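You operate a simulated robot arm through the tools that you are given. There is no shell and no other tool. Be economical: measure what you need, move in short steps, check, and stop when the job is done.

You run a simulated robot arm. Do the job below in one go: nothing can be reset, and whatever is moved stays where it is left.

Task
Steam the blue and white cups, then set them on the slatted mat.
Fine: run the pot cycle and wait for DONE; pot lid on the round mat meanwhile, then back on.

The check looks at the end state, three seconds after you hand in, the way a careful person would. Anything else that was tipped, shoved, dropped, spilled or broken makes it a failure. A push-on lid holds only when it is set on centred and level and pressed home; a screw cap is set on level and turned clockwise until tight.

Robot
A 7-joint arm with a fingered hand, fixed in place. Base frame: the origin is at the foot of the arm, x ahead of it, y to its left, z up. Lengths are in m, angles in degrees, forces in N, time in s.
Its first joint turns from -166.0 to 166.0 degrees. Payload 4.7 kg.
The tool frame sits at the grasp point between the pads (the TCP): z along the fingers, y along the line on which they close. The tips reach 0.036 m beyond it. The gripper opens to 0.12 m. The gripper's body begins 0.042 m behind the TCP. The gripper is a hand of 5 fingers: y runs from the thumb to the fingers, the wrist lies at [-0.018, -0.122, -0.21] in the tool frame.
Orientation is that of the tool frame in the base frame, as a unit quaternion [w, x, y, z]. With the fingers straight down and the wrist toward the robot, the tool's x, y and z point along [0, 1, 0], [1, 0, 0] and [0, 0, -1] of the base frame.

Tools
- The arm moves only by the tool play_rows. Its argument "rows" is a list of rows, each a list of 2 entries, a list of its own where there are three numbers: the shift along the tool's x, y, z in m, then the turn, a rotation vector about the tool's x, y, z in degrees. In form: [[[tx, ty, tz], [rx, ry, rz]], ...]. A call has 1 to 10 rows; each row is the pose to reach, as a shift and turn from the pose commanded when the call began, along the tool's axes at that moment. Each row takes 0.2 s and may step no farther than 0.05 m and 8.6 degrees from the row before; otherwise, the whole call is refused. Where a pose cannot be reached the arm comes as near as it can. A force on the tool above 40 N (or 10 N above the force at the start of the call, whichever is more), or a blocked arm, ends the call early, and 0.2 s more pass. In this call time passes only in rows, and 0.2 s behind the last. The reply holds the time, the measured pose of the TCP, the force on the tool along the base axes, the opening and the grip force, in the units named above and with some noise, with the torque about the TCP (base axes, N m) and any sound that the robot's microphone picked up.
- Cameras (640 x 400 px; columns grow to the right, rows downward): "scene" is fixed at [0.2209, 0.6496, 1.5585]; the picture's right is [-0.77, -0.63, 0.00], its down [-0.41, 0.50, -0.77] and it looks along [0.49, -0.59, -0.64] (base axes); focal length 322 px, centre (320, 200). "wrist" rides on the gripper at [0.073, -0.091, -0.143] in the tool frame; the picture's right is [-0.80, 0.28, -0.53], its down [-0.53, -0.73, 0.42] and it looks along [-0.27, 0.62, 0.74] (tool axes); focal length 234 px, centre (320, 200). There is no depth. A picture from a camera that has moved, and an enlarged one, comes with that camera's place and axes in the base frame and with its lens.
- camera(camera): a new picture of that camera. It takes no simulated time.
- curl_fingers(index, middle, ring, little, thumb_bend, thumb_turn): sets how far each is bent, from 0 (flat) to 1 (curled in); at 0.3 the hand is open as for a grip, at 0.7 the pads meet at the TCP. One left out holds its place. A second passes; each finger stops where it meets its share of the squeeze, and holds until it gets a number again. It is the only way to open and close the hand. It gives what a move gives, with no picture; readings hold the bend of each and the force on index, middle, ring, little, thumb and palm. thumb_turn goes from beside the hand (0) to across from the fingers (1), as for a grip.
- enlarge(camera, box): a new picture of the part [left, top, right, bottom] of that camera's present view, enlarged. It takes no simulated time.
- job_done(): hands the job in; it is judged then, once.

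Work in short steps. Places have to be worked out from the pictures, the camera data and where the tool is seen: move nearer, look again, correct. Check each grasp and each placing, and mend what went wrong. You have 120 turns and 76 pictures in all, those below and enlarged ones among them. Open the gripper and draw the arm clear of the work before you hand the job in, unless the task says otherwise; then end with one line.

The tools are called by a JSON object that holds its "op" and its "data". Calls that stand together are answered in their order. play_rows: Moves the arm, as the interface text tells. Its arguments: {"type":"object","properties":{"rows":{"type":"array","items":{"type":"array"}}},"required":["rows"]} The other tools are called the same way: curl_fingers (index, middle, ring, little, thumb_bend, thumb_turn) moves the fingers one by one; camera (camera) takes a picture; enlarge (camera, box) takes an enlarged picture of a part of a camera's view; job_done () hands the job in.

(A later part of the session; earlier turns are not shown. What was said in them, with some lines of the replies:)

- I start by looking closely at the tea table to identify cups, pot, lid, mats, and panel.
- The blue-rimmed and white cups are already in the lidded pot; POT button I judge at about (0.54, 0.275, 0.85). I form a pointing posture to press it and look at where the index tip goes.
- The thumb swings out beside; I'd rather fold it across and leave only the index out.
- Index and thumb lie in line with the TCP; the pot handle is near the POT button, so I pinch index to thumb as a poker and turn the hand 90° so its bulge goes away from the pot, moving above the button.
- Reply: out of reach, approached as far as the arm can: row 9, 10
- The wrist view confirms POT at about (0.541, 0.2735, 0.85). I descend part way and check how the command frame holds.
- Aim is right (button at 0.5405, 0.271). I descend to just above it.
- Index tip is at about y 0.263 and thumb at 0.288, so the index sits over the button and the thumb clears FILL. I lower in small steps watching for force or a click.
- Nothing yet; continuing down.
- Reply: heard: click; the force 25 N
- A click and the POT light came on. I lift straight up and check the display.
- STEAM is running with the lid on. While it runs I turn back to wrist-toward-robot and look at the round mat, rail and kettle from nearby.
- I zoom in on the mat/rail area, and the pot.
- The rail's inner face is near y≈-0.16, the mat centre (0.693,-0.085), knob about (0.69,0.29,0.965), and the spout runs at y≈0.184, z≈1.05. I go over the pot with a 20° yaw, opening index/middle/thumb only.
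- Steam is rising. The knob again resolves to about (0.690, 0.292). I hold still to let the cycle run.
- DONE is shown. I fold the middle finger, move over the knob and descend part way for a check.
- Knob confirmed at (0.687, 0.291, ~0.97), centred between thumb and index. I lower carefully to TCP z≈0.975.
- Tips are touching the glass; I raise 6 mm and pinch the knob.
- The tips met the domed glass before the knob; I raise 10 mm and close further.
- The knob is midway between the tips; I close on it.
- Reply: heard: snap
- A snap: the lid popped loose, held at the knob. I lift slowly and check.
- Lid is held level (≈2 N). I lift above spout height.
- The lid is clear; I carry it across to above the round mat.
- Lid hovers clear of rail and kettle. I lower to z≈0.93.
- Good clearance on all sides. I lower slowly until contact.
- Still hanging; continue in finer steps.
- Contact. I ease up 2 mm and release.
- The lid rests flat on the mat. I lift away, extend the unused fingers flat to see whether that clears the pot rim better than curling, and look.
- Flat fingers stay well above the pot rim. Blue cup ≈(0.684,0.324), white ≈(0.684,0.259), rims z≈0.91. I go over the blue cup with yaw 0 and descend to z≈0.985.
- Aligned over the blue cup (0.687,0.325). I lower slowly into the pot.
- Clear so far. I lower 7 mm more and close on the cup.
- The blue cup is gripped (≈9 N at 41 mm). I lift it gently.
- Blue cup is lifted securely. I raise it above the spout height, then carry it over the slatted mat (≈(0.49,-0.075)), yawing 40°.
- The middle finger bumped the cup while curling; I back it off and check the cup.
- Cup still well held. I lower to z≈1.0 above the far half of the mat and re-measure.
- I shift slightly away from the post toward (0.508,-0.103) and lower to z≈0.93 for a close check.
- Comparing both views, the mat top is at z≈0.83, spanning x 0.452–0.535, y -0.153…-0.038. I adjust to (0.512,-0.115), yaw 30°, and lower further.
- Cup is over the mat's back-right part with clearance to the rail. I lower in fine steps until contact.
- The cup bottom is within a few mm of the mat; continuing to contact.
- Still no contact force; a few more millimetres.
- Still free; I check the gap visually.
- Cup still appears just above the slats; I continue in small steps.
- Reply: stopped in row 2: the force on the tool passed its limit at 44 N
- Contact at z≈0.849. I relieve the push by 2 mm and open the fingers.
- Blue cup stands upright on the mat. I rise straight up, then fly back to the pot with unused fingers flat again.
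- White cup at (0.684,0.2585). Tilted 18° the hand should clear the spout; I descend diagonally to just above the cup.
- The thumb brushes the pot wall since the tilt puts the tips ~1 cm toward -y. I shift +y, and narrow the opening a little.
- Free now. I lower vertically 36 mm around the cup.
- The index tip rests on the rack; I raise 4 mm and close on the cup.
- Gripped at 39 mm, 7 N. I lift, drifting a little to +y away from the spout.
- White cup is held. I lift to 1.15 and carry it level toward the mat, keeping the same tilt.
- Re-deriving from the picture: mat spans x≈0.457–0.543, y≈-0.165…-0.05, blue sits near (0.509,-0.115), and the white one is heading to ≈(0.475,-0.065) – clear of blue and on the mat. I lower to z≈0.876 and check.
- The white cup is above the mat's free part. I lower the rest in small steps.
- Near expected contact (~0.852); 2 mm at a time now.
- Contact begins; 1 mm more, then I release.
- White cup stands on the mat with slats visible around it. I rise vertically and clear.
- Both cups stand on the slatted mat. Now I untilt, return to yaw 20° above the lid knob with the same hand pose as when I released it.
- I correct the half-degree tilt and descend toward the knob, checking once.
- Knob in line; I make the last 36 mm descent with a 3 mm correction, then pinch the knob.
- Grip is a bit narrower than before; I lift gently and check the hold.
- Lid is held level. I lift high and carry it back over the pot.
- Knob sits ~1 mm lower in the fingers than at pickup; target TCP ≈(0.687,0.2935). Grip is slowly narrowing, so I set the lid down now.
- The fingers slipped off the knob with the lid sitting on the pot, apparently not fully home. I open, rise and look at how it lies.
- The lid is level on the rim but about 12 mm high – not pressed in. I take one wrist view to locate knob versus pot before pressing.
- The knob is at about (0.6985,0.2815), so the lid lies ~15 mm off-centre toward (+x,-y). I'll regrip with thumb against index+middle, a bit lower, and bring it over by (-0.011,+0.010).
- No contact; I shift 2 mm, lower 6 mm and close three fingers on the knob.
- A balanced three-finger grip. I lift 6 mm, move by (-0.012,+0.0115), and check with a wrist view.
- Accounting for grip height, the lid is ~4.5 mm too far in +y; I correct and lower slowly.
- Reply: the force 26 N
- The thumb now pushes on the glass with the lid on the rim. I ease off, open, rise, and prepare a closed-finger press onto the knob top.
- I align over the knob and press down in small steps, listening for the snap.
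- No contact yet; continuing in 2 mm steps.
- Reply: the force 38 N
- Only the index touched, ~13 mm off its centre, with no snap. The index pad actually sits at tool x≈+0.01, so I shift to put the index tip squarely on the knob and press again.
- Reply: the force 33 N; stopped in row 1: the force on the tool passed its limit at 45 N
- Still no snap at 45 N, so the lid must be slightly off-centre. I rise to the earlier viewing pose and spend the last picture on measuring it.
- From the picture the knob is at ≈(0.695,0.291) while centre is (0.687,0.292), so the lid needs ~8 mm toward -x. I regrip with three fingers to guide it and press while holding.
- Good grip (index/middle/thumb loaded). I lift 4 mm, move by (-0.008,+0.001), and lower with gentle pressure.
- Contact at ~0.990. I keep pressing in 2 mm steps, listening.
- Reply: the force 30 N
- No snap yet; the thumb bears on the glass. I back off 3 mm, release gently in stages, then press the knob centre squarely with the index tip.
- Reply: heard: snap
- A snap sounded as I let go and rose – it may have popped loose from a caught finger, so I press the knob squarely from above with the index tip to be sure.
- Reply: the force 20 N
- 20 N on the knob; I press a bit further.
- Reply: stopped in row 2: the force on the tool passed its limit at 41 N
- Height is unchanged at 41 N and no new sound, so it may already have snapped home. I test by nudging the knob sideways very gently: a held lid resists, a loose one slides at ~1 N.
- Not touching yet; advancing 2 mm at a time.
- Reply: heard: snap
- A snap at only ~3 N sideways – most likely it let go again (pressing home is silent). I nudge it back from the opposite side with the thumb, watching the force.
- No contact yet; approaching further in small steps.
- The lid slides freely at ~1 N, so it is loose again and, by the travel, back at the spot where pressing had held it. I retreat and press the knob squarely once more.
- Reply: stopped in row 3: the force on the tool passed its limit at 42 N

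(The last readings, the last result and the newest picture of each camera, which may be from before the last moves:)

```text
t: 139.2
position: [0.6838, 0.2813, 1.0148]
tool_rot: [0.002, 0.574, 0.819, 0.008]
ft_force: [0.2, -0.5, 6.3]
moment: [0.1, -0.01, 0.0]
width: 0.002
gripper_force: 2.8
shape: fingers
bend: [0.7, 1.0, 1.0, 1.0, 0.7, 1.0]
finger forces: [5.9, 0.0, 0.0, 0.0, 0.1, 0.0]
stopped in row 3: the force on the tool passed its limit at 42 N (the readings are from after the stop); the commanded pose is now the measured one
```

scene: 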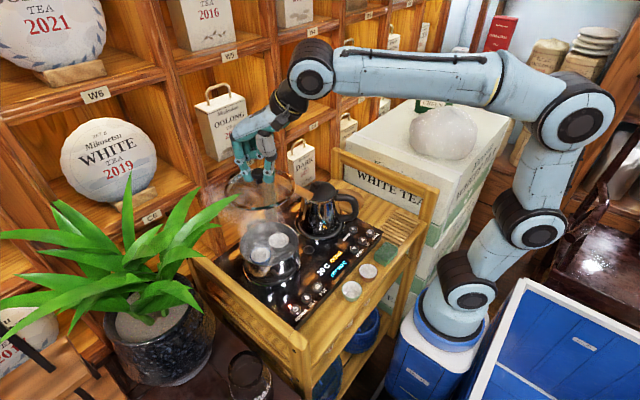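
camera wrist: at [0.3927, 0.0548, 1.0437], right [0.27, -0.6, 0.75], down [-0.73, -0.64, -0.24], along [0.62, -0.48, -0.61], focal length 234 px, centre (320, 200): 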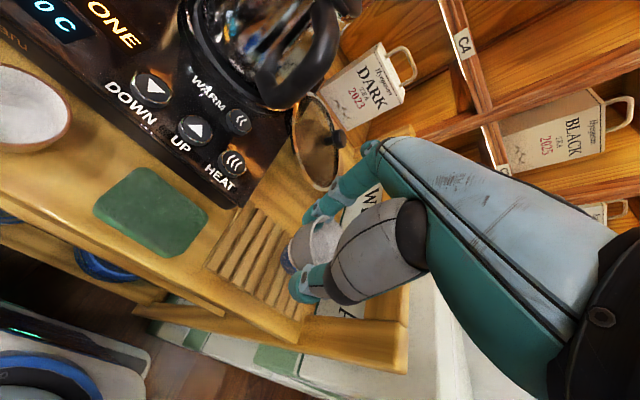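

Pressed with 42 N. I rise and verify with a very light nudge (stay under ~2 N).

{"op": "play_rows", "data": {"rows": [[[0, 0, -0.025], [0, 0, 0]], [[0, 0, -0.03], [0.8, -0.5, 0]], [[-0.0018, -0.0297, -0.025], [0.8, -0.5, 0]], [[-0.0018, -0.0297, 0.0], [0.8, -0.5, 0]], [[-0.0018, -0.0297, 0.015], [0.8, -0.5, 0]]]}}

{"op": "play_rows", "data": {"rows": [[[0, 0.001, 0], [0, 0, 0]], [[0, 0.002, 0], [0, 0, 0]]]}}

{"op": "play_rows", "data": {"rows": [[[0, 0.001, 0], [0, 0, 0]]]}}

```text
t: 140.4
position: [0.6577, 0.2695, 0.9987]
tool_rot: [0.002, 0.574, 0.819, 0.001]
ft_force: [-0.3, 0.8, 0.2]
moment: [-0.02, -0.01, 0.0]
width: 0.004
gripper_force: 0.0
shape: fingers
bend: [0.7, 1.0, 1.0, 1.0, 0.7, 1.0]
finger forces: [0.0, 0.0, 0.0, 0.1, 0.1, 0.0]
heard: snap
```

```text
t: 141.0
position: [0.6585, 0.2711, 0.9975]
tool_rot: [0.002, 0.575, 0.818, -0.001]
ft_force: [-0.8, 1.0, 0.1]
moment: [0.02, -0.02, 0.0]
width: 0.0042
gripper_force: 0.0
shape: fingers
bend: [0.7, 1.0, 1.0, 1.0, 0.7, 1.0]
finger forces: [0.0, 0.0, 0.0, 0.0, 0.0, 0.1]
```

```text
t: 141.4
position: [0.659, 0.2702, 0.9977]
tool_rot: [0.002, 0.574, 0.819, -0.001]
ft_force: [-0.1, 0.3, 0.0]
moment: [0.03, 0.0, 0.02]
width: 0.0042
gripper_force: 0.1
shape: fingers
bend: [0.7, 1.0, 1.0, 1.0, 0.7, 1.0]
finger forces: [0.0, 0.0, 0.0, 0.1, 0.0, 0.0]
```

A snap sounded as the press was released with nothing touching – consistent with the lid locking in. I verify with sub-millimetre nudges, stopping below 2 N.

{"op": "play_rows", "data": {"rows": [[[0, 0.001, 0], [0, 0, 0]]]}}

{"op": "play_rows", "data": {"rows": [[[0, 0.0007, 0], [0, 0, 0]]]}}

{"op": "play_rows", "data": {"rows": [[[0, 0.0006, 0], [0, 0, 0]]]}}

```text
t: 141.8
position: [0.6607, 0.2713, 0.9971]
tool_rot: [0.001, 0.574, 0.819, 0.0]
ft_force: [-2.1, -0.4, 1.8]
moment: [-0.01, 0.03, -0.01]
width: 0.0028
gripper_force: 0.7
shape: fingers
bend: [0.7, 1.0, 1.0, 1.0, 0.7, 1.0]
finger forces: [1.7, 0.0, 0.1, 0.1, 0.1, 0.0]
```

```text
t: 142.2
position: [0.6604, 0.2712, 0.9985]
tool_rot: [0.002, 0.574, 0.819, -0.001]
ft_force: [-2.3, 0.5, 2.1]
moment: [0.05, 0.02, 0.0]
width: 0.002
gripper_force: 1.3
shape: fingers
bend: [0.7, 1.0, 1.0, 1.0, 0.7, 1.0]
finger forces: [3.1, 0.1, 0.0, 0.1, 0.1, 0.0]
```

```text
t: 142.6
position: [0.6612, 0.2723, 0.9974]
tool_rot: [0.002, 0.575, 0.818, -0.001]
ft_force: [-3.0, 0.8, 0.7]
moment: [0.02, 0.03, 0.04]
width: 0.0021
gripper_force: 1.4
shape: fingers
bend: [0.7, 1.0, 1.0, 1.0, 0.7, 1.0]
finger forces: [2.8, 0.1, 0.0, 0.0, 0.0, 0.1]
```

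The lid resists 3 N stiffly with no snap: it is held. I back off sideways, rise, and withdraw the arm clear.

{"op": "play_rows", "data": {"rows": [[[0, -0.006, 0], [0, 0, 0]], [[0, -0.012, -0.01], [0, 0, 0]], [[0, -0.014, -0.05], [0, 0, 0]], [[0, -0.02, -0.09], [0, 0, 0]], [[0, -0.04, -0.13], [0, 0, 0]], [[0, -0.07, -0.16], [0, 0, 0]], [[0, -0.1, -0.18], [0, 0, 0]]]}}

{"op": "curl_fingers", "data": {"index": 0.3, "middle": 0.3, "ring": 0.3, "little": 0.3, "thumb_bend": 0.3}}

{"op": "play_rows", "data": {"rows": [[[-0.03, -0.01, 0], [0, 0, 0]], [[-0.06, -0.02, 0], [0, 0, 0]], [[-0.09, -0.03, 0], [0, 0, 0]], [[-0.12, -0.04, 0], [0, 0, 0]], [[-0.15, -0.05, 0], [0, 0, 0]], [[-0.18, -0.06, 0], [0, 0, 0]]]}}

```text
t: 144.2
position: [0.5651, 0.2375, 1.1763]
tool_rot: [0.002, 0.574, 0.819, -0.001]
ft_force: [0.5, 0.3, -0.6]
moment: [-0.02, 0.01, 0.01]
width: 0.004
gripper_force: 0.1
shape: fingers
bend: [0.7, 1.0, 1.0, 1.0, 0.7, 1.0]
finger forces: [0.0, 0.1, 0.0, 0.0, 0.0, 0.0]
```

```text
t: 145.2
position: [0.5658, 0.238, 1.1772]
tool_rot: [0.002, 0.574, 0.819, 0.0]
ft_force: [-0.1, -0.6, -0.8]
moment: [0.04, -0.01, -0.01]
width: 0.1217
gripper_force: 0.2
shape: fingers
bend: [0.3, 0.3, 0.3, 0.3, 0.3, 0.98]
finger forces: [0.0, 0.1, 0.0, 0.1, 0.0, 0.0]
```

```text
t: 146.6
position: [0.5706, 0.0478, 1.1784]
tool_rot: [0.002, 0.575, 0.818, 0.0]
ft_force: [-0.9, 0.1, -0.1]
moment: [-0.01, 0.01, 0.01]
width: 0.1219
gripper_force: 0.0
shape: fingers
bend: [0.3, 0.3, 0.3, 0.3, 0.3, 0.98]
finger forces: [0.0, 0.0, 0.0, 0.0, 0.0, 0.0]
```

The hand is open and clear. The cycle reached DONE, both cups are on the slatted mat, and the lid is back on and held when nudged, so I hand in.

{"op": "job_done", "data": {}}

```text
The job is handed in.
```

I ran the pot cycle to DONE with the lid on. The blue and white cups are on the slatted mat, and the lid waited on the round mat before going back on the pot; it took several tries, and after the last press it held against a 3 N nudge, though I had no pictures left to check it by eye.
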